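You operate a simulated robot arm through the tools that you are given. There is no shell and no other tool. Be economical: measure what you need, move in short steps, check, and stop when the job is done.

The job below is to be done with a simulated robot arm. You get a single attempt, and the scene is never put back.

Task
Catch one run's oil from the clamped white top injector in the clear cup on the green tester.
Fine: cup in the yellow circle, spout over it, hood closed, RUN; after the result swing the spout back over the funnel. No oil on the deck. Set down upright: clear cup.

The check looks at the end state, three seconds after you hand in, the way a careful person would. Anything else that was tipped, shoved, dropped, spilled or broken makes it a failure.

Robot
A 6-joint arm with a two-finger parallel gripper, fixed in place. Base frame: the origin is at the foot of the arm, x ahead of it, y to its left, z up; the work surface is at about z = 0.9. Units: m, degrees, N and s.
With the tool pointing down near the work surface it reaches from about 0.24 to 0.66 m from the base axis. Its first joint turns from -66.0 to 66.0 degrees. Payload 2.9 kg.
Tool frame: the origin (TCP) lies between the finger pads and is the grasp point; the fingertips stand 0.03 m ahead of it; z points along the fingers, y is the line along which they close. Largest opening 0.11 m; finger width 0.02, thickness 0.01; the body of the gripper, 0.048 by 0.112 m, starts 0.055 m behind the TCP.
Orientation is that of the tool frame in the base frame, as a unit quaternion [x, y, z, w]. With the fingers straight down and closing along the base's y, the tool's x points along the base's -x, its y along +y and its z along -z.

Tools
- The arm moves only by the tool arm_command. Its argument "rows" is a list of rows, each a list of 2 entries, a list of its own where there are three numbers: the shift along the tool's x, y, z in units of 50 mm (1.0 is 50 mm), then the turn, a rotation vector about the tool's x, y, z in units of 5 degrees (1.0 is 5 degrees). In form: [[[tx, ty, tz], [rx, ry, rz]], ...]. A call has 1 to 8 rows; each row shifts and turns the commanded pose from where the row before left it, along the tool's axes as they then stand. "gripper" is the finger opening in m, from 0 to 0.11, set as the call begins (left out, the last holds). A call with a number of a shift or a turn outside -1 to 1 is refused whole. Rows are played at 5 a second. More than 0.05 m and 8.6 degrees between two rows, or a gripper value outside its range, and nothing of the call is played. Where a pose cannot be reached the arm comes as near as it can. A force on the tool above 40 N (or 10 N above the force at the start of the call, whichever is more), or a blocked arm, ends the call early, and 0.2 s more pass. Each finger travels about 0.108 m/s and halts on what it meets, pressing with about 34 N; the grip force reading is that of the motor and also rises with nothing between the fingers. The clock runs only during rows and for 0.2 s after the last one: add rows that do not move to give the fingers time. It gives the time, the measured TCP pose, the force on the tool (base axes), the opening and the grip force at its end, in the units of the frame above (readings bear some noise), with the torque about the TCP (base axes, N m) and any sound that the robot's microphone picked up.
- Cameras (640 x 400 px; columns grow to the right, rows downward): "scene" is fixed at [0.1002, 0.5198, 1.3742]; the picture's right is [0.26, -0.97, 0.00], its down [-0.63, -0.17, -0.76] and it looks along [0.73, 0.20, -0.65] (base axes); focal length 214 px, centre (320, 200). "wrist" rides on the gripper at [0.072, 0.017, -0.103] in the tool frame; the picture's right is [-0.23, 0.97, 0.00], its down [-0.76, -0.18, -0.62] and it looks along [-0.61, -0.14, 0.78] (tool axes); focal length 222 px, centre (320, 200). There is no depth. A picture from a camera that has moved, and an enlarged one, comes with that camera's place and axes in the base frame and with its lens.
- snapshot(camera): a new picture of that camera. It takes no simulated time.
- inspect(camera, box): a new picture of the part [left, top, right, bottom] of that camera's present view, enlarged. It takes no simulated time.
- hand_in(): hands the job in; it is judged then, once.

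Go step by step. Nothing tells you positions but the pictures and the camera data: compare them with the known pose of the tool, close in by small moves and look again before you grip or let go. The budget is 120 turns and 76 pictures, counting those below and the enlarged ones. Unless the task says otherwise, let go and move clear before handing in, and close with one line.

The tools are called after "Call:" as a command line: name --argument value ..., lists and objects as JSON in quotes. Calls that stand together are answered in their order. arm_command: Moves the arm, as the interface text tells. Its arguments: {"type":"object","properties":{"rows":{"type":"array","items":{"type":"array"}},"gripper":{"type":"number"}},"required":["rows"]} The other tools are called the same way: snapshot (camera) takes a picture; inspect (camera, box) takes an enlarged picture of a part of a camera's view; hand_in () hands the job in.

At the start:

```text
t: 0.0
tool_pos: [0.3809, 0.0764, 1.3109]
tool_rot: [0.0, 1.0, 0.0, 0.001]
ft_force: [-0.3, -1.0, 0.0]
moment: [-0.01, -0.01, 0.02]
opening: 0.1101
finger_force: 0.0
```

scene: 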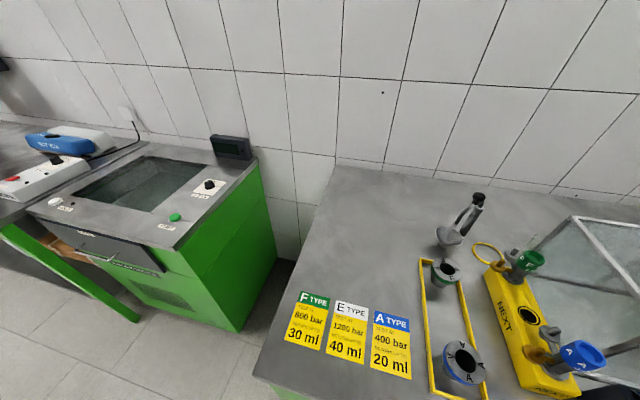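
wrist: 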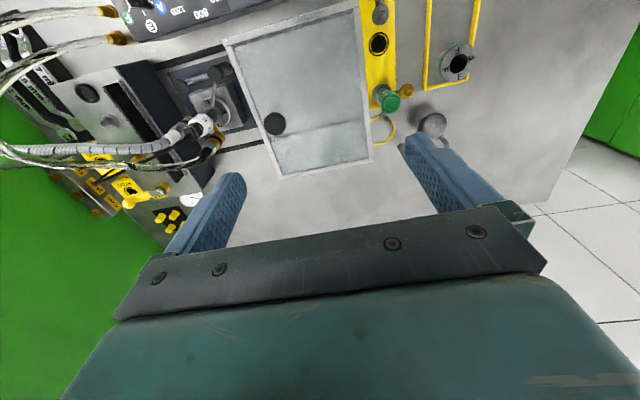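

I see a tester bench with a hood, a yellow NEXT rack and a yellow frame holding items. I'll look closer before moving.

Call:
inspect --camera "scene" --box '[400, 170, 640, 400]'

Call:
inspect --camera "wrist" --box '[0, 0, 320, 240]'

Call:
inspect --camera "wrist" --box '[220, 0, 540, 200]'

```text
1.74 times, centred on (520, 285) of scene
camera zoom: at [0.1002, 0.5198, 1.3742], right [0.26, -0.97, 0.0], down [-0.63, -0.17, -0.76], along [0.73, 0.2, -0.65], focal length 373 px, centre (-28, 52)
```

zoom: 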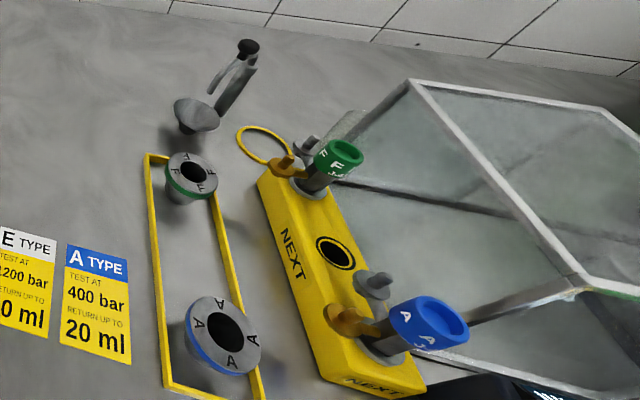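

```text
1.67 times, centred on (160, 120) of wrist
camera zoom: at [0.3082, 0.0923, 1.416], right [0.23, 0.97, 0.0], down [0.76, -0.18, 0.62], along [0.61, -0.14, -0.78], focal length 370 px, centre (587, 333)
```

zoom: 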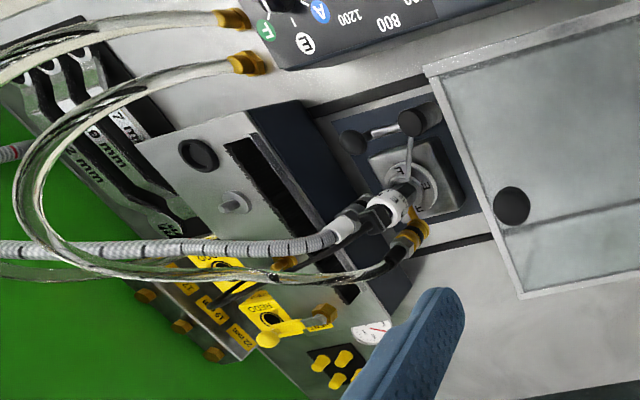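

```text
2.00 times, centred on (380, 100) of wrist
camera zoom: at [0.3082, 0.0923, 1.416], right [0.23, 0.97, 0.0], down [0.76, -0.18, 0.62], along [0.61, -0.14, -0.78], focal length 444 px, centre (200, 400)
```

zoom: 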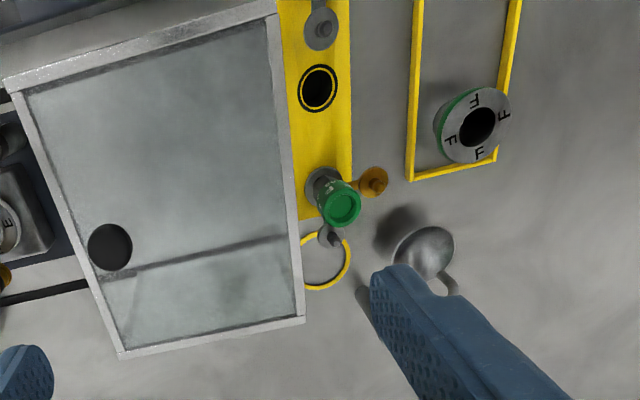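

The clamp, hood and hoses are off to the arm's right. I'll move a bit that way, at height, to get a better look.

Call:
arm_command --rows '[[[0, -1, 0], [0, 0, 0]], [[0, -1, 0], [0, 0, 0]], [[0, -1, 0], [0, 0, 0]], [[0, -1, 0], [0, 0, 0]], [[0, -1, 0], [0, 0, 0]]]'

Call:
snapshot --camera "wrist"

Call:
snapshot --camera "scene"

```text
t: 1.2
tool_pos: [0.3788, -0.1757, 1.3124]
tool_rot: [0.0, 1.0, 0.0, 0.002]
ft_force: [0.6, -0.5, 0.4]
moment: [0.01, -0.02, -0.01]
opening: 0.1098
finger_force: 0.1
```

```text
70 pictures are left
camera wrist: at [0.307, -0.1581, 1.4156], right [0.23, 0.97, 0.0], down [0.76, -0.18, 0.62], along [0.61, -0.14, -0.78], focal length 222 px, centre (320, 200)
```

wrist: 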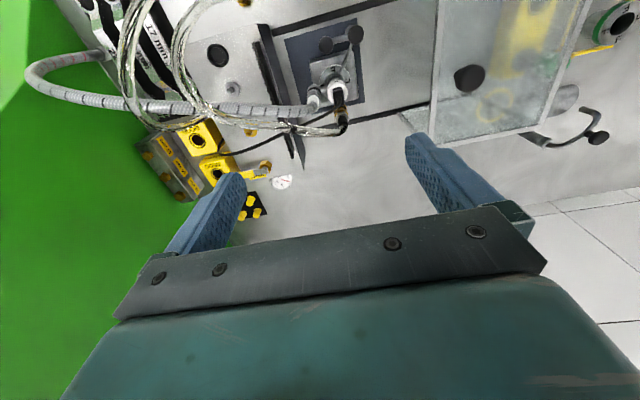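

```text
69 pictures are left
```

scene: 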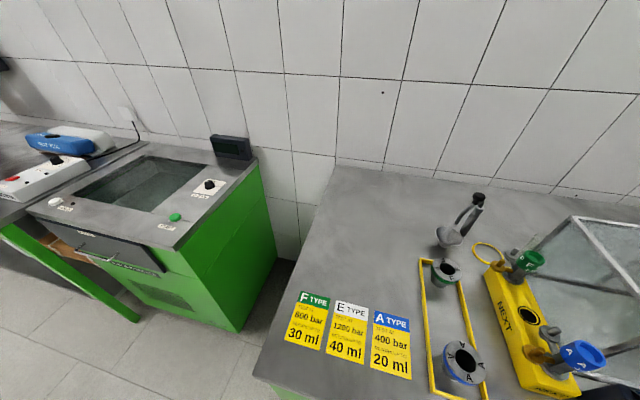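

The clamped white E injector is near (0.38, -0.15). I'll tip the tool back so the camera sees the area close to the base (panel, dial, RUN, cup).

Call:
arm_command --rows '[[[0, 0, 0], [0, 1, 0]], [[0, 0, 0], [0, 1, 0]], [[0, 0, 0], [0, 1, 0]], [[0, 0, 0], [0, 1, 0]], [[0, 0, 0], [0, 1, 0]], [[0, 0, 0], [0, 1, 0]], [[0, 0, 0], [0, 1, 0]]]'

Call:
snapshot --camera "wrist"

```text
t: 1.8
tool_pos: [0.3834, -0.1758, 1.3117]
tool_rot: [-0.005, 0.998, -0.003, -0.063]
ft_force: [8.2, -5.7, -18.2]
moment: [0.18, 0.09, 0.05]
opening: 0.11
finger_force: 0.1
out of reach, approached as far as the arm can: row 2
stopped in row 2: the force on the tool passed its limit at 101 N (the readings are from after the stop); the commanded pose is now the measured one
```

```text
68 pictures are left
camera wrist: at [0.3249, -0.1588, 1.4223], right [0.22, 0.98, -0.04], down [0.84, -0.17, 0.52], along [0.5, -0.14, -0.85], focal length 222 px, centre (320, 200)
```

wrist: 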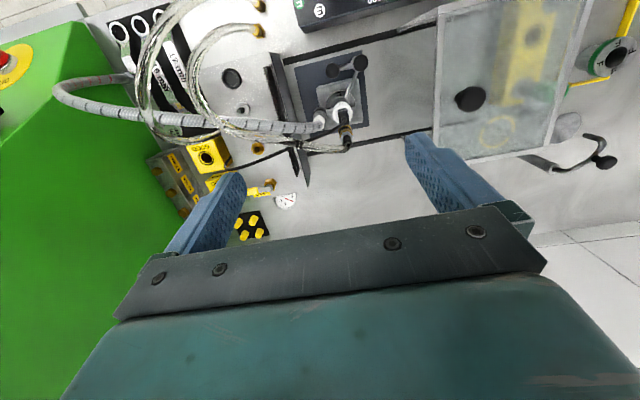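

The tilt made the camera side bump the forearm. I'll undo it and yaw the tool instead so the camera looks sideways.

Call:
arm_command --rows '[[[0.3, 0, 0], [0, -1, 0]], [[0, 0, 0], [0, -0.44, 0]], [[0, 0, 0], [0, 0, 1]], [[0, 0, 0], [0, 0, 1]], [[0, 0, 0], [0, 0, 1]], [[0, 0, 0], [0, 0, 1]], [[0, 0, 0], [0, 0, 1]], [[0, 0, 0], [0, 0, 1]]]'

Call:
arm_command --rows '[[[0, 0, 0], [0, 0, 1]], [[0, 0, 0], [0, 0, 1]], [[0, 0, 0], [0, 0, 1]], [[0, 0, 0], [0, 0, 1]], [[0, 0, 0], [0, 0, 1]], [[0, 0, 0], [0, 0, 1]], [[0, 0, 0], [0, 0, 1]], [[0, 0, 0], [0, 0, 1]]]'

Call:
snapshot --camera "wrist"

```text
t: 3.6
tool_pos: [0.3673, -0.1751, 1.3126]
tool_rot: [0.255, 0.967, -0.003, -0.002]
ft_force: [0.1, 0.0, 1.1]
moment: [0.01, 0.02, -0.02]
opening: 0.1099
finger_force: 0.1
```

```text
t: 5.4
tool_pos: [0.3681, -0.1744, 1.3131]
tool_rot: [0.57, 0.822, -0.004, -0.001]
ft_force: [0.1, 1.0, -0.8]
moment: [0.01, 0.02, -0.04]
opening: 0.11
finger_force: 0.0
```

```text
67 pictures are left
camera wrist: at [0.3596, -0.1011, 1.4157], right [0.99, 0.13, -0.01], down [0.1, -0.77, 0.63], along [0.07, -0.62, -0.78], focal length 222 px, centre (320, 200)
```

wrist: 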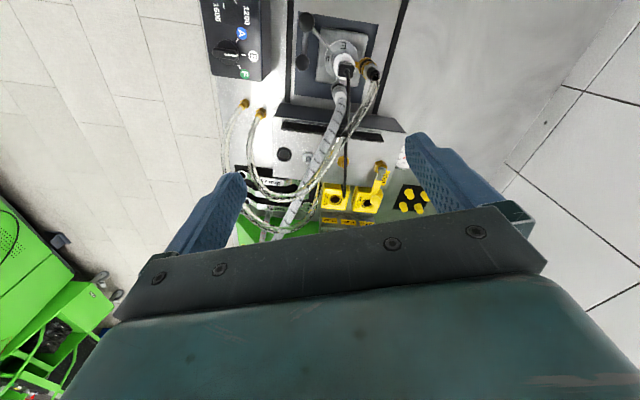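

I'll enlarge the dial and clamp area here, and search the scene view for the cup.

Call:
inspect --camera "wrist" --box '[190, 0, 450, 240]'

Call:
inspect --camera "scene" --box '[420, 170, 640, 300]'

Call:
inspect --camera "scene" --box '[0, 120, 280, 300]'

```text
1.67 times, centred on (320, 120) of wrist
camera zoom: at [0.3596, -0.1011, 1.4157], right [0.99, 0.13, -0.01], down [0.1, -0.77, 0.63], along [0.07, -0.62, -0.78], focal length 370 px, centre (320, 333)
```

zoom: 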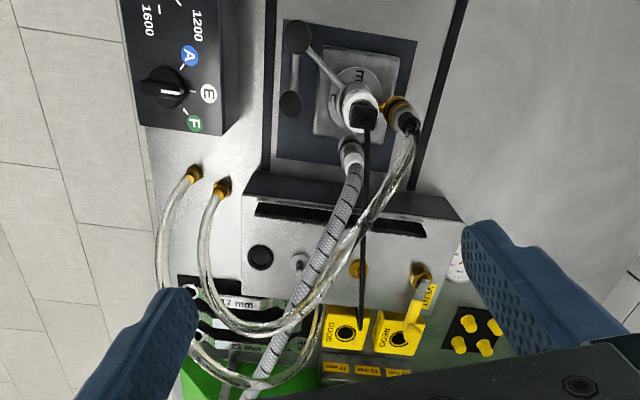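

```text
2.91 times, centred on (530, 235) of scene
camera zoom: at [0.1002, 0.5198, 1.3742], right [0.26, -0.97, 0.0], down [-0.63, -0.17, -0.76], along [0.73, 0.2, -0.65], focal length 624 px, centre (-291, 98)
```

zoom: 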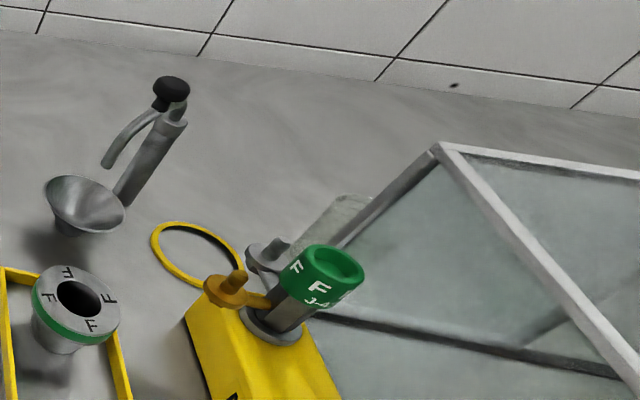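

```text
2.22 times, centred on (140, 210) of scene
camera zoom: at [0.1002, 0.5198, 1.3742], right [0.26, -0.97, 0.0], down [-0.63, -0.17, -0.76], along [0.73, 0.2, -0.65], focal length 477 px, centre (720, 178)
```

zoom: 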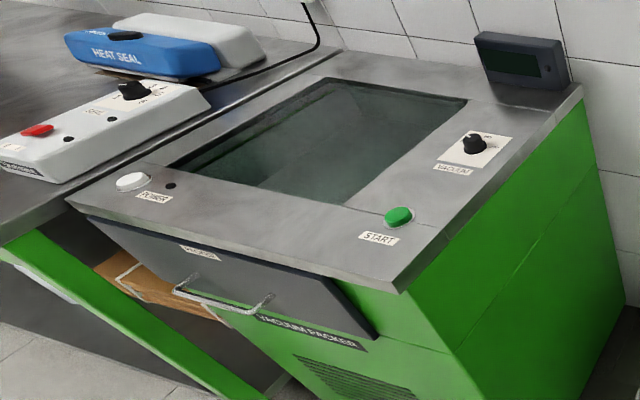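

A clear cup stands near the hood's far corner, behind the green-topped injector. The hood seems to slide on rails along y toward the clamp. I'll shift +y to see the control box and hood.

Call:
arm_command --rows '[[[0.4, 0.92, 0], [0, 0, 0.8]], [[0.9, -0.2, 0], [0, 0, 1]], [[1, 0, 0], [0, 0, 1]], [[1, 0, 0], [0, 0, 0]], [[0, 0, 0], [0, 0, 0]]]'

Call:
snapshot --camera "wrist"

```text
refused: row 1 steps farther than a row can; nothing moved
```

```text
63 pictures are left
camera wrist: at [0.3596, -0.1011, 1.4157], right [0.99, 0.13, -0.01], down [0.1, -0.77, 0.63], along [0.07, -0.62, -0.78], focal length 222 px, centre (320, 200)
```

wrist: 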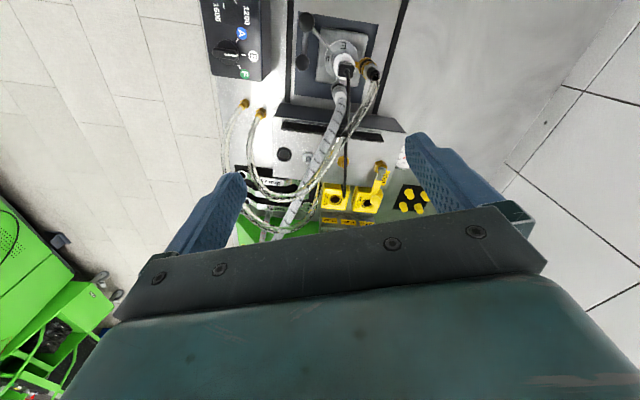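

Call:
arm_command --rows '[[[0.93, 0.35, 0], [0, 0, 0]], [[0.93, 0.35, 0], [0, 0, 0]], [[0.93, 0.35, 0], [0, 0, 0]], [[0.93, 0.35, 0], [0, 0, 0]], [[0, 0, 0], [0, 0, 1]], [[0, 0, 0], [0, 0, 1]], [[0, 0, 0], [0, 0, 1]], [[0, 0, 0], [0, 0, 1]]]'

Call:
snapshot --camera "wrist"

```text
t: 7.2
tool_pos: [0.3684, 0.0241, 1.3101]
tool_rot: [0.704, 0.71, -0.004, 0.0]
ft_force: [0.2, 0.5, 0.1]
moment: [0.0, 0.0, -0.03]
opening: 0.1102
finger_force: 0.0
```

```text
62 pictures are left
camera wrist: at [0.3857, 0.0964, 1.4141], right [0.98, -0.22, 0.0], down [-0.17, -0.76, 0.63], along [-0.14, -0.61, -0.78], focal length 222 px, centre (320, 200)
```

wrist: 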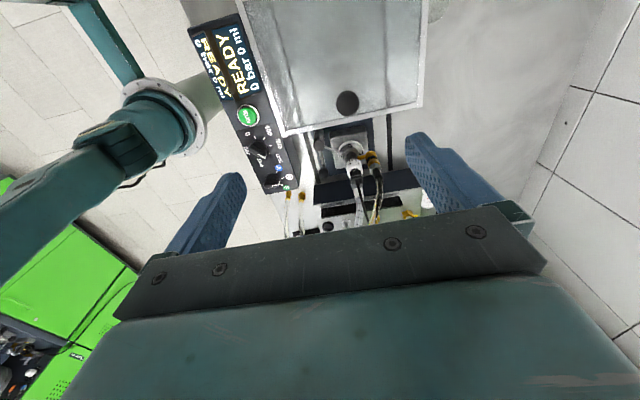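

Call:
inspect --camera "wrist" --box '[180, 0, 440, 210]'

```text
1.90 times, centred on (310, 105) of wrist
camera zoom: at [0.3857, 0.0964, 1.4141], right [0.98, -0.22, 0.0], down [-0.17, -0.76, 0.63], along [-0.14, -0.61, -0.78], focal length 423 px, centre (339, 381)
```

zoom: 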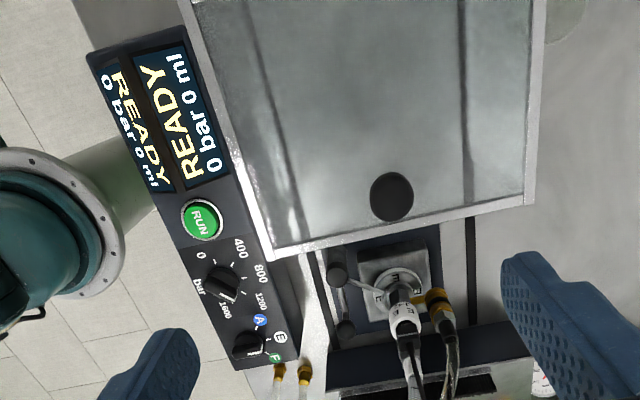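

Call:
inspect --camera "wrist" --box '[235, 95, 315, 200]'

```text
3.81 times, centred on (275, 148) of wrist
camera zoom: at [0.3857, 0.0964, 1.4141], right [0.98, -0.22, 0.0], down [-0.17, -0.76, 0.63], along [-0.14, -0.61, -0.78], focal length 846 px, centre (491, 400)
```

zoom: 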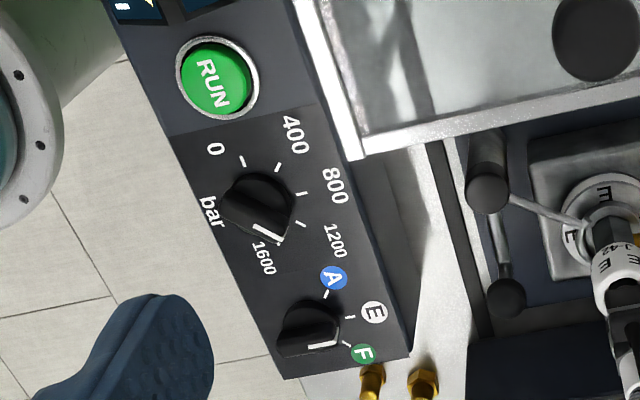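

The box has RUN, a pressure knob and a type knob; they seem set to about 1600 and F, while the sheet says E = 1200 bar. I'll move closer for a better look at the knobs.

Call:
arm_command --rows '[[[-0.6, -0.6, 0.4], [0, 0, 0]], [[-0.6, -0.6, 0.4], [0, 0, 0]], [[-0.4, -0.5, 0.4], [0, 0, 0]], [[-0.3, -0.5, 0.4], [0, 0, 0]], [[0, 0, 0.4], [0, 0, 0]]]' --gripper 0.05

Call:
snapshot --camera "wrist"

```text
t: 8.4
tool_pos: [0.2585, -0.0737, 1.2107]
tool_rot: [0.704, 0.71, -0.004, 0.0]
ft_force: [-0.7, -0.7, 0.0]
moment: [0.02, -0.03, -0.01]
opening: 0.0499
finger_force: 0.1
out of reach, approached as far as the arm can: row 3
```

```text
59 pictures are left
camera wrist: at [0.2755, -0.0005, 1.3148], right [0.98, -0.22, 0.0], down [-0.17, -0.76, 0.63], along [-0.14, -0.61, -0.78], focal length 222 px, centre (320, 200)
```

wrist: 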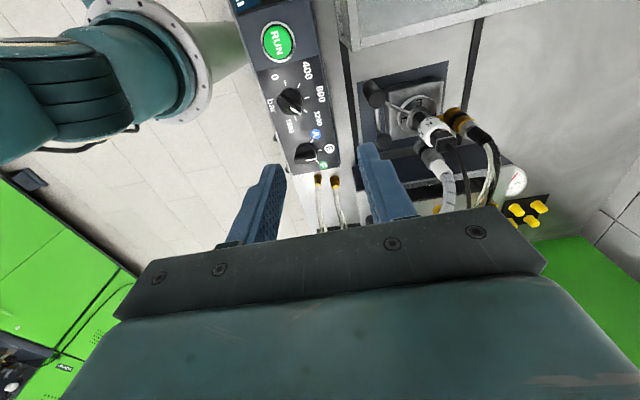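

Call:
inspect --camera "wrist" --box '[245, 10, 355, 180]'

```text
2.35 times, centred on (300, 95) of wrist
camera zoom: at [0.2755, -0.0005, 1.3148], right [0.98, -0.22, 0.0], down [-0.17, -0.76, 0.63], along [-0.14, -0.61, -0.78], focal length 523 px, centre (367, 447)
```

zoom: 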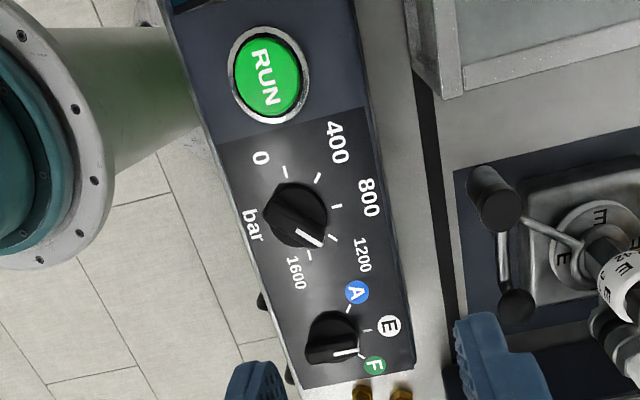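

Knob lines point at 1200 and E, which match the injector, so the dials stay as they are. Next I go above the hood knob (about 0.40, 0.01, 1.11) and yaw back.

Call:
arm_command --rows '[[[0.4, 0.7, 0], [0, 0, 0]], [[0.4, 0.7, 0], [0, 0, 0]], [[0.4, 0.7, 0], [0, 0, 0]], [[0.4, 0.7, 0], [0, 0, 0]], [[0, 0, 0], [0, 0, -1]], [[0, 0, 0], [0, 0, -1]], [[0, 0, 0], [0, 0, -1]], [[0, 0, 0], [0, 0, -1]]]' --gripper 0.06

Call:
arm_command --rows '[[[0, 0, 0], [0, 0, -1]], [[0, 0, 0], [0, 0, -1]], [[0, 0, 0], [0, 0, -1]], [[0, 0, 0], [0, 0, -1]], [[0, 0, 0], [0, 0, -1]], [[0, 0, 0], [0, 0, -1]], [[0, 0, 0], [0, 0, -1]], [[0, 0, 0], [0, 0, -1]]]'

Call:
arm_command --rows '[[[0, 0, 0], [0, 0, -1]], [[0, 0, 0], [0, 0, -1]], [[0, 0, 0], [0, 0, -1]], [[0, 0, 0], [0, 0, -1]], [[0, 0, 0], [0, 0, -1]], [[0, 0, 0], [0, 0, -1]]]'

Call:
snapshot --camera "wrist"

```text
t: 10.2
tool_pos: [0.3966, 0.0074, 1.2108]
tool_rot: [0.569, 0.822, -0.004, -0.001]
ft_force: [-0.3, 0.1, 1.3]
moment: [-0.01, 0.01, -0.01]
opening: 0.0597
finger_force: 0.1
```

```text
t: 12.0
tool_pos: [0.3973, 0.0077, 1.2105]
tool_rot: [0.253, 0.967, -0.002, -0.002]
ft_force: [0.2, -0.8, 0.8]
moment: [-0.01, -0.04, 0.03]
opening: 0.0602
finger_force: 0.1
```

```text
t: 13.4
tool_pos: [0.398, 0.0083, 1.2108]
tool_rot: [-0.006, 1.0, -0.002, -0.003]
ft_force: [1.1, -0.5, -0.2]
moment: [-0.03, 0.0, 0.0]
opening: 0.0601
finger_force: 0.1
```

```text
57 pictures are left
camera wrist: at [0.326, 0.0246, 1.3151], right [0.22, 0.98, -0.01], down [0.77, -0.17, 0.62], along [0.6, -0.14, -0.79], focal length 222 px, centre (320, 200)
```

wrist: 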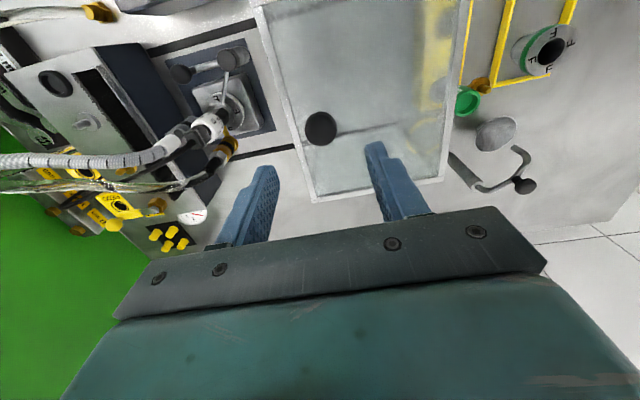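

The knob is confirmed at (0.40, 0.007). I'll lower around it.

Call:
arm_command --rows '[[[0, 0, 0.7], [0, 0, 0]], [[0, 0, 0.6], [0, 0, 0]], [[0, 0, 0.4], [0, 0, 0]]]'

Call:
snapshot --camera "wrist"

```text
t: 14.2
tool_pos: [0.3966, 0.0083, 1.1261]
tool_rot: [-0.004, 1.0, -0.002, -0.003]
ft_force: [0.0, -0.4, 0.6]
moment: [0.01, 0.01, 0.0]
opening: 0.06
finger_force: 0.1
```

```text
56 pictures are left
camera wrist: at [0.3248, 0.0243, 1.2291], right [0.22, 0.98, -0.01], down [0.77, -0.17, 0.62], along [0.6, -0.14, -0.78], focal length 222 px, centre (320, 200)
```

wrist: 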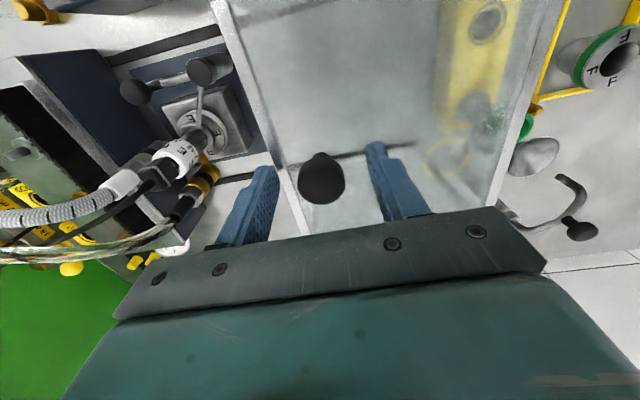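

Call:
arm_command --rows '[[[-0.1, 0, 0.1], [0, 0, 0]], [[0, 0, 0.1], [0, 0, 0]]]'

Call:
arm_command --rows '[[[0, 0, 0], [0, 0, 0]], [[0, 0, 0], [0, 0, 0]], [[0, 0, 0], [0, 0, 0]]]' --gripper 0.01

Call:
snapshot --camera "wrist"

```text
t: 14.8
tool_pos: [0.4017, 0.0081, 1.1163]
tool_rot: [-0.004, 1.0, -0.003, -0.003]
ft_force: [-0.3, -0.1, 1.7]
moment: [0.08, 0.03, 0.03]
opening: 0.06
finger_force: 0.1
```

```text
t: 15.6
tool_pos: [0.4021, 0.0079, 1.116]
tool_rot: [-0.004, 1.0, -0.003, -0.004]
ft_force: [0.5, -0.4, 0.1]
moment: [-0.02, -0.08, 0.0]
opening: 0.0292
finger_force: 45.2
```

```text
55 pictures are left
camera wrist: at [0.3302, 0.0243, 1.22], right [0.22, 0.98, -0.01], down [0.77, -0.17, 0.62], along [0.6, -0.14, -0.79], focal length 222 px, centre (320, 200)
```

wrist: 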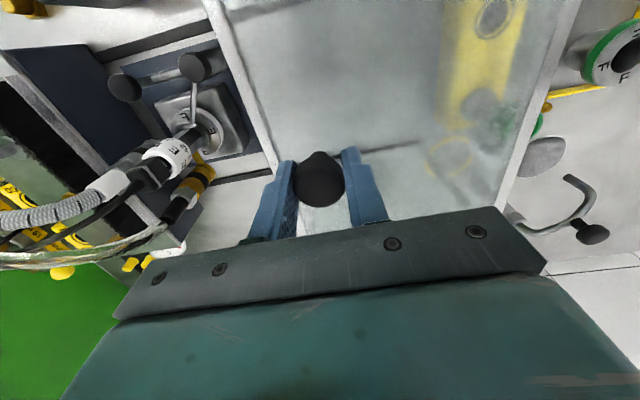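

The knob is gripped (29 mm). I'll try a small slide toward -y.

Call:
arm_command --rows '[[[0, -0.4, 0], [0, 0, 0]], [[0, -0.4, 0], [0, 0, 0]]]'

Call:
snapshot --camera "wrist"

```text
t: 16.2
tool_pos: [0.402, -0.0314, 1.1171]
tool_rot: [-0.005, 1.0, -0.004, -0.005]
ft_force: [-6.7, 1.4, 0.4]
moment: [0.03, -0.69, 0.03]
opening: 0.0297
finger_force: 44.7
```

```text
54 pictures are left
camera wrist: at [0.3303, -0.0159, 1.2201], right [0.22, 0.98, -0.01], down [0.77, -0.17, 0.62], along [0.6, -0.14, -0.79], focal length 222 px, centre (320, 200)
```

wrist: 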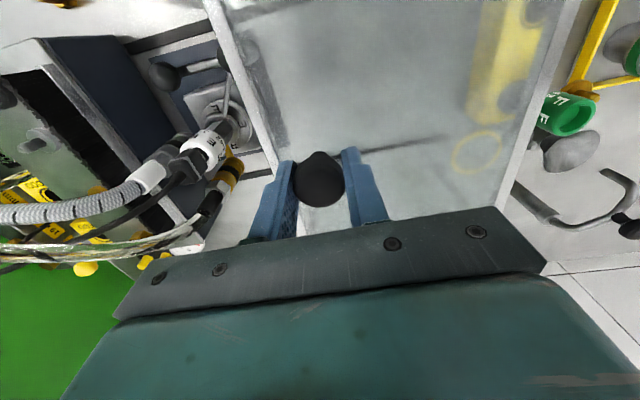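

It slides. Continuing.

Call:
arm_command --rows '[[[0, -0.5, 0], [0, 0, 0]], [[0, -0.5, 0], [0, 0, 0]], [[0, -0.5, 0], [0, 0, 0]], [[0, -0.5, 0], [0, 0, 0]]]'

Call:
snapshot --camera "wrist"

```text
t: 17.2
tool_pos: [0.4021, -0.1328, 1.1173]
tool_rot: [-0.005, 1.0, -0.003, -0.005]
ft_force: [-3.9, 1.3, -13.0]
moment: [0.01, -0.56, -0.01]
opening: 0.0292
finger_force: 45.1
```

```text
53 pictures are left
camera wrist: at [0.3304, -0.1163, 1.2202], right [0.22, 0.98, -0.01], down [0.77, -0.17, 0.62], along [0.6, -0.14, -0.79], focal length 222 px, centre (320, 200)
```

wrist: 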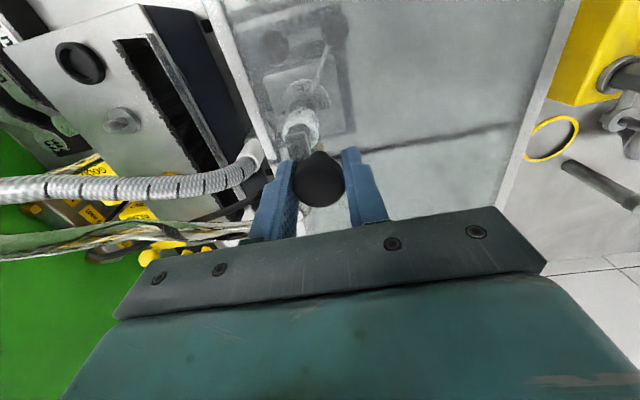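

Hood now covers the injector; I'll continue in small steps until it meets its stop.

Call:
arm_command --rows '[[[0, -0.3, 0], [0, 0, 0]], [[0, -0.3, 0], [0, 0, 0]], [[0, -0.3, 0], [0, 0, 0]], [[0, -0.2, 0], [0, 0, 0]], [[0, -0.2, 0], [0, 0, 0]], [[0, -0.2, 0], [0, 0, 0]]]'

Call:
snapshot --camera "wrist"

```text
t: 18.6
tool_pos: [0.4017, -0.2084, 1.1164]
tool_rot: [-0.004, 1.0, -0.002, -0.007]
ft_force: [-21.0, -1.5, -15.1]
moment: [-0.03, 0.31, 0.08]
opening: 0.0291
finger_force: 45.0
```

```text
52 pictures are left
camera wrist: at [0.3309, -0.1915, 1.2206], right [0.22, 0.98, -0.01], down [0.77, -0.17, 0.61], along [0.6, -0.14, -0.79], focal length 222 px, centre (320, 200)
```

wrist: 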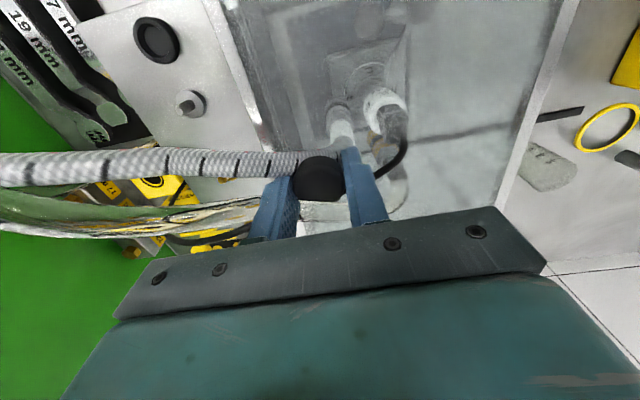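

Call:
arm_command --rows '[[[0, -0.15, 0], [0, 0, 0]], [[0, -0.15, 0], [0, 0, 0]], [[0, -0.15, 0], [0, 0, 0]], [[0, -0.15, 0], [0, 0, 0]]]'

Call:
snapshot --camera "wrist"

```text
t: 19.1
tool_pos: [0.4031, -0.2122, 1.1165]
tool_rot: [-0.012, 1.0, 0.002, -0.011]
ft_force: [-3.2, 8.8, 3.9]
moment: [0.13, 0.11, 0.03]
opening: 0.0292
finger_force: 45.0
stopped in row 2: the force on the tool passed its limit at 46 N (the readings are from after the stop); the commanded pose is now the measured one
```

```text
51 pictures are left
camera wrist: at [0.3318, -0.198, 1.2213], right [0.2, 0.98, 0.0], down [0.78, -0.16, 0.61], along [0.6, -0.12, -0.79], focal length 222 px, centre (320, 200)
```

wrist: 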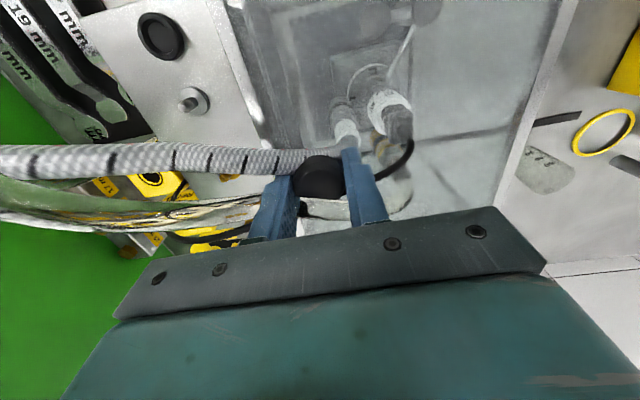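

The hood hit its stop (closed). Releasing, rising, and moving toward the cup near (0.55, 0.09).

Call:
arm_command --rows '[[[0, 0, 0], [0, 0, 0]], [[0, 0, 0], [0, 0, 0]], [[0, 0, -0.6], [0, 0, 0]], [[0, 0, -0.9], [0, 0, 0]], [[0, 0, -0.9], [0, 0, 0]]]' --gripper 0.06

Call:
arm_command --rows '[[[0, 0.95, 0], [0, 0, -0.2]], [[0, 0.95, 0], [0, 0, 0]], [[0, 0.95, 0], [0, 0, 0]], [[0, 0.95, 0], [0, 0, 0]], [[0, 0.95, 0], [0, 0, 0]], [[0, 0.95, 0], [0, 0, 0]]]' --gripper 0.11

Call:
snapshot --camera "wrist"

```text
t: 20.4
tool_pos: [0.4034, -0.2126, 1.2363]
tool_rot: [-0.011, 1.0, 0.001, -0.008]
ft_force: [0.2, 0.1, -0.4]
moment: [0.0, -0.04, -0.02]
opening: 0.0604
finger_force: 0.0
```

```text
t: 21.8
tool_pos: [0.3933, 0.0715, 1.2366]
tool_rot: [-0.02, 1.0, 0.002, -0.007]
ft_force: [-0.4, 0.9, 1.5]
moment: [-0.02, 0.02, -0.01]
opening: 0.1102
finger_force: 0.0
```

```text
50 pictures are left
camera wrist: at [0.322, 0.0842, 1.3413], right [0.19, 0.98, 0.0], down [0.78, -0.15, 0.61], along [0.6, -0.12, -0.79], focal length 222 px, centre (320, 200)
```

wrist: 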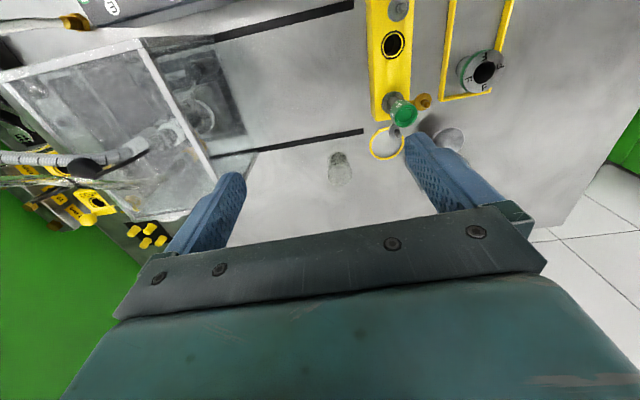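

Call:
inspect --camera "wrist" --box '[300, 60, 500, 200]'

```text
2.86 times, centred on (400, 130) of wrist
camera zoom: at [0.322, 0.0842, 1.3413], right [0.19, 0.98, 0.0], down [0.78, -0.15, 0.61], along [0.6, -0.12, -0.79], focal length 635 px, centre (91, 400)
```

zoom: 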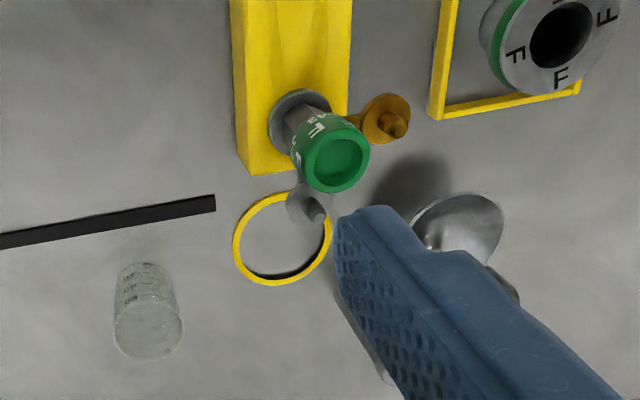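

Cup is upright at about (0.558, 0.078), 50 mm wide, 60 mm tall; the ring is at about (0.537, 0.182). The rack injector's port is close to the ring, so I'll yaw so the camera is on the -y side.

Call:
arm_command --rows '[[[0, 0, 0], [0, 0, -1]], [[0, 0, 0], [0, 0, -1]], [[0, 0, 0], [0, 0, -1]], [[0, 0, 0], [0, 0, -1]], [[0, 0, 0], [0, 0, -1]], [[0, 0, 0], [0, 0, -1]], [[0, 0, 0], [0, 0, -1]], [[0, 0, 0], [0, 0, -1]]]' --gripper 0.08

Call:
arm_command --rows '[[[0, 0, 0], [0, 0, -1]], [[0, 0, 0], [0, 0, -1]], [[0, 0, 0], [0, 0, -1]], [[0, 0, 0], [0, 0, -1]], [[0, 0, 0], [0, 0, -1]], [[0, 0, 0], [0, 0, -1]], [[0, 0, 0], [0, 0, -1]], [[0, 0, 0], [0, 0, -1]]]'

Call:
arm_command --rows '[[[0, 0, 0], [0, 0, -1]], [[0, 0, 0], [0, 0, -0.5]], [[0, -0.8, 0], [0, 0, 0]], [[0, -0.8, 0], [0, 0, 0]], [[0, -0.8, 0], [0, 0, 0]], [[0, -0.9, 0], [0, 0, 0]]]'

Call:
snapshot --camera "wrist"

```text
t: 23.6
tool_pos: [0.395, 0.0715, 1.2366]
tool_rot: [-0.362, 0.932, 0.004, -0.007]
ft_force: [0.1, 0.3, 0.0]
moment: [-0.02, -0.01, -0.01]
opening: 0.0798
finger_force: 0.0
```

```text
t: 25.4
tool_pos: [0.3941, 0.0717, 1.2373]
tool_rot: [-0.659, 0.752, 0.005, -0.006]
ft_force: [0.0, -0.4, -0.9]
moment: [0.03, 0.03, 0.03]
opening: 0.08
finger_force: 0.1
```

```text
t: 26.8
tool_pos: [0.5569, 0.0692, 1.2341]
tool_rot: [-0.705, 0.709, 0.01, -0.008]
ft_force: [-2.0, -0.3, 6.0]
moment: [0.03, -0.24, -0.01]
opening: 0.0802
finger_force: 0.0
```

```text
48 pictures are left
camera wrist: at [0.5427, -0.0036, 1.3384], right [-0.97, 0.23, 0.02], down [0.2, 0.76, 0.62], along [0.13, 0.61, -0.78], focal length 222 px, centre (320, 200)
```

wrist: 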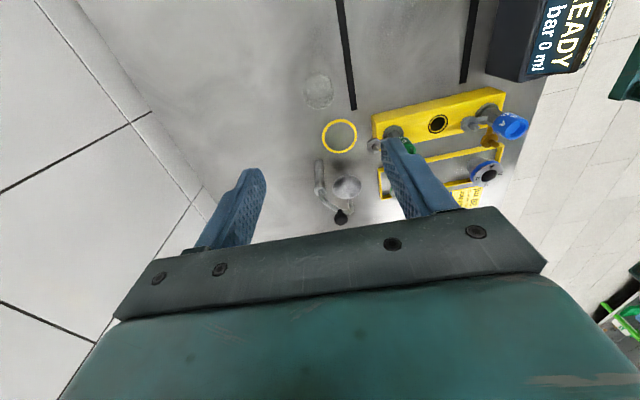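

Call:
inspect --camera "wrist" --box '[270, 50, 440, 240]'

```text
2.11 times, centred on (355, 145) of wrist
camera zoom: at [0.5427, -0.0036, 1.3384], right [-0.97, 0.23, 0.02], down [0.2, 0.76, 0.62], along [0.13, 0.61, -0.78], focal length 468 px, centre (246, 316)
```

zoom: 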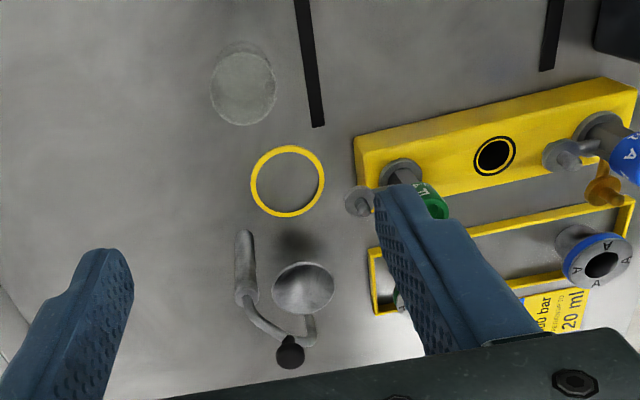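

Cup now at about (0.557, 0.081), and the spout: post (0.592, 0.239), black knob (0.562, 0.262, 1.058), funnel (0.543, 0.284). Lowering over the cup.

Call:
arm_command --rows '[[[-0.24, 0, 0.8], [0, 0, 0]], [[0, 0, 0.9], [0, 0, 0]], [[0, 0, 0.9], [0, 0, 0]], [[0, 0, 0.9], [0, 0, 0]], [[0, 0, 0.5], [0, 0, 0]]]'

Call:
snapshot --camera "wrist"

```text
t: 27.9
tool_pos: [0.5671, 0.0857, 1.0743]
tool_rot: [-0.707, 0.707, 0.008, -0.007]
ft_force: [-0.1, 0.0, 0.1]
moment: [0.03, -0.04, -0.01]
opening: 0.0799
finger_force: 0.0
out of reach, approached as far as the arm can: row 4, 5
```

```text
46 pictures are left
camera wrist: at [0.5527, 0.0112, 1.1779], right [-0.97, 0.23, 0.02], down [0.19, 0.76, 0.62], along [0.13, 0.61, -0.78], focal length 222 px, centre (320, 200)
```

wrist: 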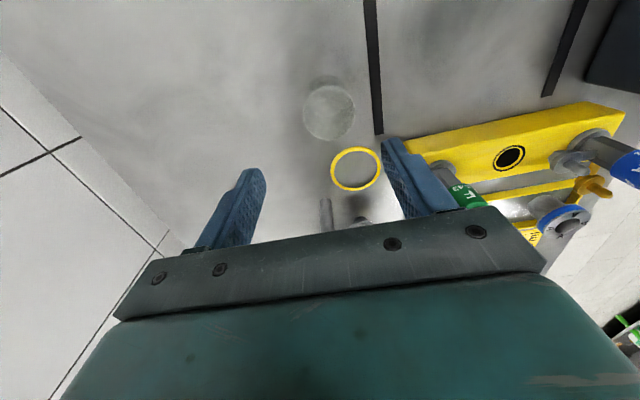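

Call:
arm_command --rows '[[[0, 0.2, 0], [0, 0, 0]], [[0.08, 0, 0.4], [0, 0, 0]], [[0, 0, 0.4], [0, 0, 0]]]'

```text
t: 28.8
tool_pos: [0.581, 0.0847, 1.0508]
tool_rot: [-0.705, 0.709, 0.007, -0.006]
ft_force: [-0.9, -0.6, 1.4]
moment: [0.02, -0.01, 0.01]
opening: 0.0799
finger_force: 0.1
out of reach, approached as far as the arm can: row 1, 2, 3
```

Descent looks limited at this yaw, so I'll rotate halfway back (to -45°) while rising a little, then try again.

Call:
arm_command --rows '[[[0, 0.3, -0.5], [0, 0, 1]], [[0, 0, 0], [0, 0, 1]], [[0, 0, 0], [0, 0, 1]], [[0, 0, 0], [0, 0, 1]], [[0, 0, 0], [0, 0, 1]], [[0, 0, 0], [0, 0, 1]], [[0, 0, 0], [0, 0, 1]], [[0, 0, 0], [0, 0, 1]]]'

Call:
arm_command --rows '[[[0, 0, 0], [0, 0, 1]], [[0, 0, 0.3], [0, 0, 0]], [[0, 0, 0.3], [0, 0, 0]]]'

```text
t: 30.6
tool_pos: [0.5668, 0.0837, 1.0753]
tool_rot: [-0.421, 0.907, 0.006, -0.009]
ft_force: [0.4, -0.1, -0.2]
moment: [-0.03, 0.02, 0.01]
opening: 0.0802
finger_force: 0.0
```

```text
t: 31.4
tool_pos: [0.5794, 0.0854, 1.0533]
tool_rot: [-0.381, 0.925, 0.005, -0.008]
ft_force: [0.5, -0.9, -0.6]
moment: [-0.04, -0.01, 0.02]
opening: 0.0802
finger_force: 0.1
out of reach, approached as far as the arm can: row 2, 3
```

Call:
snapshot --camera "scene"

```text
45 pictures are left
```

scene: 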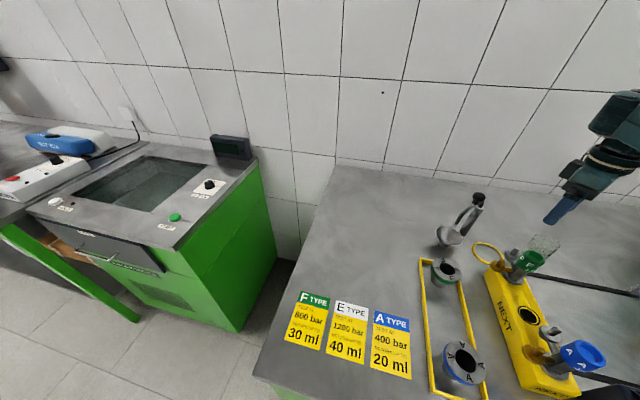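

Call:
arm_command --rows '[[[0, 0, -0.5], [0, 0, 0]], [[0.65, 0.65, 0], [0, 0, 0]], [[0.65, 0.65, 0], [0, 0, 0]], [[0.65, 0.65, 0], [0, 0, 0]], [[0, 0, 0.6], [0, 0, 0]], [[0, 0, 0.6], [0, 0, 0]]]'

```text
t: 32.8
tool_pos: [0.542, 0.1046, 1.1059]
tool_rot: [-0.381, 0.925, 0.005, -0.01]
ft_force: [-0.9, -1.0, -0.4]
moment: [-0.03, 0.01, 0.0]
opening: 0.0798
finger_force: 0.0
out of reach, approached as far as the arm can: row 2, 3, 4, 5, 6
```

The arm seems held by a joint limit at these yaws. I'll yaw back to 0 and test again.

Call:
arm_command --rows '[[[0, 0, -0.8], [0, 0, 1]], [[0, 0, 0], [0, 0, 1]], [[0, 0, 0], [0, 0, 1]], [[0, 0, 0], [0, 0, 1]], [[0, 0, 0], [0, 0, 1]], [[0, 0, 0], [0, 0, 1]], [[0, 0, 0], [0, 0, 1]], [[0, 0, 0], [0, 0, 1]]]'

Call:
arm_command --rows '[[[0, 0, 0], [0, 0, 1]], [[0.9, 0, 0], [0, 0, 0]], [[0.9, 0, 0], [0, 0, 0]]]'

```text
t: 34.5
tool_pos: [0.5423, 0.1045, 1.1464]
tool_rot: [-0.041, 0.999, 0.003, -0.008]
ft_force: [0.3, -1.1, -0.5]
moment: [0.0, -0.01, 0.02]
opening: 0.0799
finger_force: 0.0
```

```text
t: 35.4
tool_pos: [0.4731, 0.1104, 1.1744]
tool_rot: [0.002, 1.0, 0.001, -0.011]
ft_force: [-0.2, 0.1, 0.0]
moment: [0.01, 0.0, -0.04]
opening: 0.0801
finger_force: 0.1
out of reach, approached as far as the arm can: row 2, 3
```

Call:
arm_command --rows '[[[0, 0, -0.7], [0, 0, 0]], [[0.5, 0, -0.7], [0, 0.1, 0]], [[0.9, 0, -0.4], [0, 0.15, 0]], [[0, -0.8, 0], [0, 0, 0]], [[0, -0.8, 0], [0, 0, 0]], [[0, 0, 0], [0, 0, 0]]]'

Call:
snapshot --camera "wrist"

```text
t: 36.8
tool_pos: [0.4058, 0.0275, 1.2588]
tool_rot: [0.001, 1.0, 0.002, -0.021]
ft_force: [-0.3, 0.2, 0.5]
moment: [0.01, 0.02, 0.0]
opening: 0.0799
finger_force: 0.1
out of reach, approached as far as the arm can: row 1
```

```text
44 pictures are left
camera wrist: at [0.3374, 0.0443, 1.3665], right [0.23, 0.97, -0.01], down [0.79, -0.18, 0.59], along [0.58, -0.14, -0.81], focal length 222 px, centre (320, 200)
```

wrist: 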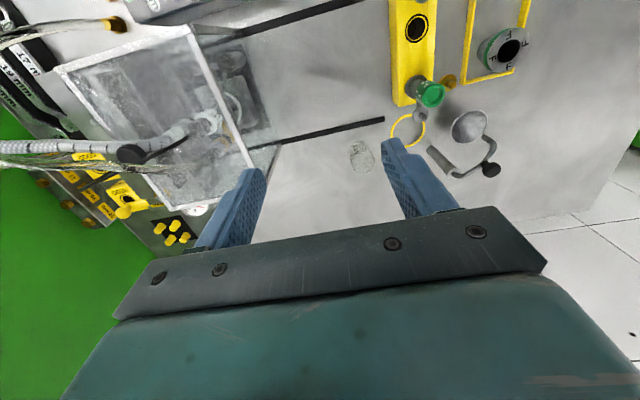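

Call:
arm_command --rows '[[[0, 0, 0], [0, -0.55, 0]], [[0, 0, 0.5], [0, 0, 0]], [[0, 0, 0.5], [0, 0, 0]], [[0, 0, 0.5], [0, 0, 0]], [[0, 0, 0.5], [0, 0, 0]], [[0, 0, 0.5], [0, 0, 0]]]'

```text
t: 38.1
tool_pos: [0.4055, 0.0297, 1.1351]
tool_rot: [0.002, 1.0, 0.002, 0.005]
ft_force: [-0.4, -0.8, 0.0]
moment: [-0.01, -0.04, 0.04]
opening: 0.0799
finger_force: 0.1
```

Vertical tool descends freely: a one-degree backward tilt was the culprit. Now back above the cup with vertical tool, yaw -45°.

Call:
arm_command --rows '[[[-0.5, 0.17, -0.5], [0, 0, 0]], [[-0.85, 0.28, 0], [0, 0, 0]], [[-0.85, 0.28, 0], [0, 0, 0]], [[-0.83, 0.28, 0], [0, 0, 0]], [[0, 0, 0], [0, 0, -1]], [[0, 0, 0], [0, 0, -1]], [[0, 0, 0], [0, 0, -1]], [[0, 0, 0], [0, 0, -1]]]'

Call:
arm_command --rows '[[[0, 0, 0], [0, 0, -1]], [[0, 0, 0], [0, 0, -1]], [[0, 0, 0], [0, 0, -1]], [[0, 0, 0], [0, 0, -1]], [[0, 0, 0], [0, 0, -1]], [[0, 0, 0.8], [0, 0, 0]], [[0, 0, 0.8], [0, 0, 0]], [[0, 0, 0.8], [0, 0, 0]]]'

Call:
snapshot --camera "wrist"

```text
t: 40.0
tool_pos: [0.557, 0.0794, 1.1633]
tool_rot: [-0.172, 0.985, 0.0, 0.004]
ft_force: [-0.3, -0.4, 1.1]
moment: [-0.02, -0.04, 0.02]
opening: 0.0798
finger_force: 0.1
```

```text
t: 41.8
tool_pos: [0.5581, 0.0794, 1.0412]
tool_rot: [-0.381, 0.924, 0.001, 0.004]
ft_force: [0.9, 0.0, -0.2]
moment: [0.0, 0.0, 0.02]
opening: 0.08
finger_force: 0.1
```

```text
43 pictures are left
camera wrist: at [0.495, 0.0405, 1.1437], right [-0.53, 0.85, 0.0], down [0.66, 0.41, 0.63], along [0.54, 0.33, -0.78], focal length 222 px, centre (320, 200)
```

wrist: 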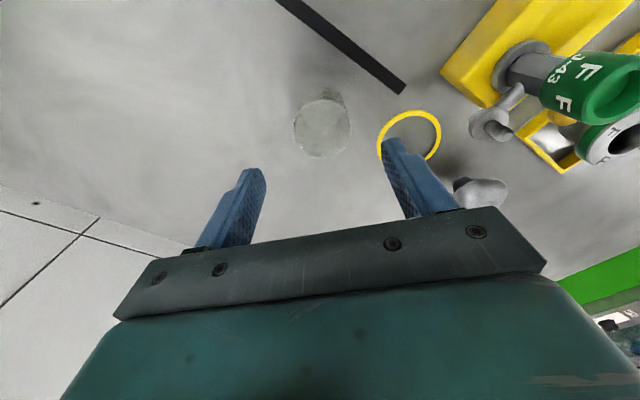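

Cup centred under the tool. Descending to grip height.

Call:
arm_command --rows '[[[0, 0, 0.6], [0, 0, 0]], [[0, 0, 0.6], [0, 0, 0]], [[0, 0, 0.55], [0, 0, 0]]]'

Call:
snapshot --camera "wrist"

Call:
inspect --camera "scene" --box '[460, 170, 640, 290]'

```text
t: 42.5
tool_pos: [0.5608, 0.0815, 0.9543]
tool_rot: [-0.382, 0.924, 0.0, 0.005]
ft_force: [0.0, 0.3, 1.0]
moment: [-0.02, -0.04, 0.04]
opening: 0.08
finger_force: 0.1
```

```text
42 pictures are left
camera wrist: at [0.496, 0.0405, 1.0568], right [-0.53, 0.85, 0.0], down [0.66, 0.41, 0.63], along [0.54, 0.33, -0.78], focal length 222 px, centre (320, 200)
```

wrist: 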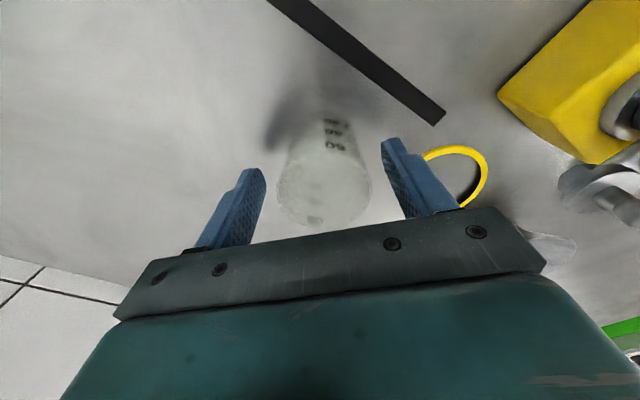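

```text
3.33 times, centred on (550, 230) of scene
camera zoom: at [0.1002, 0.5198, 1.3742], right [0.26, -0.97, 0.0], down [-0.63, -0.17, -0.76], along [0.73, 0.2, -0.65], focal length 715 px, centre (-447, 100)
```

zoom: 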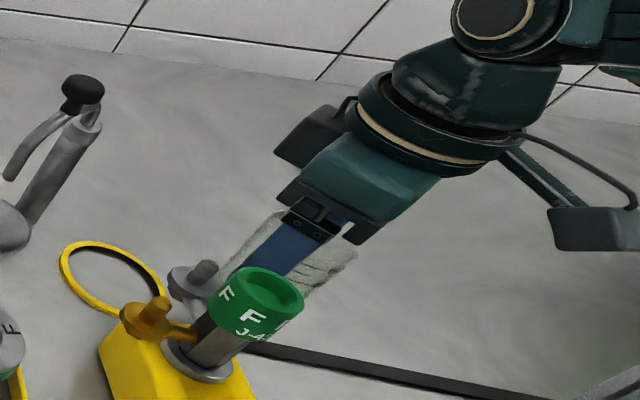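

Call:
arm_command --rows '[[[0.08, 0, 0.1], [0, 0, 0]], [[0, 0, 0], [0, 0, 0]]]'

Call:
arm_command --rows '[[[0, 0, 0], [0, 0, 0]], [[0, 0, 0], [0, 0, 0]], [[0, 0, 0], [0, 0, 0]]]' --gripper 0.035

Call:
arm_command --rows '[[[0, 0, -0.3], [0, 0, 0]], [[0, 0, -0.6], [0, 0, 0]], [[0, 0, -0.6], [0, 0, 0]]]'

Call:
snapshot --camera "wrist"

```text
t: 43.1
tool_pos: [0.5572, 0.0774, 0.9499]
tool_rot: [-0.381, 0.924, 0.0, 0.004]
ft_force: [-0.3, 0.0, 0.6]
moment: [-0.03, -0.01, 0.03]
opening: 0.0797
finger_force: 0.1
```

```text
t: 44.0
tool_pos: [0.5565, 0.0778, 0.9494]
tool_rot: [-0.381, 0.924, 0.0, 0.004]
ft_force: [-0.4, 0.3, 0.7]
moment: [-0.02, 0.02, 0.01]
opening: 0.0488
finger_force: 34.0
```

```text
t: 44.8
tool_pos: [0.557, 0.0772, 1.0257]
tool_rot: [-0.382, 0.924, 0.0, 0.004]
ft_force: [0.1, -0.6, -0.1]
moment: [0.01, 0.02, 0.0]
opening: 0.0489
finger_force: 34.4
```

```text
40 pictures are left
camera wrist: at [0.4931, 0.0372, 1.1287], right [-0.53, 0.85, 0.0], down [0.66, 0.41, 0.63], along [0.54, 0.33, -0.78], focal length 222 px, centre (320, 200)
```

wrist: 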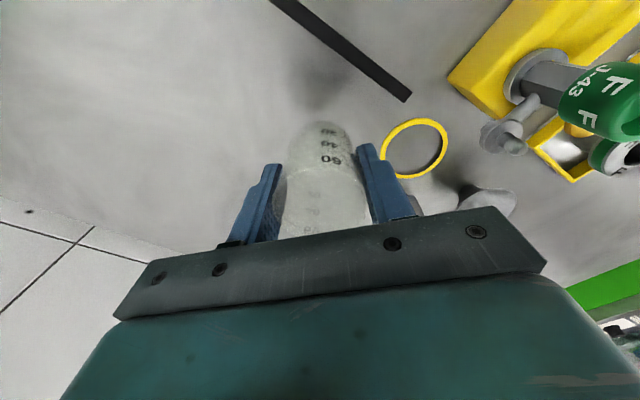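

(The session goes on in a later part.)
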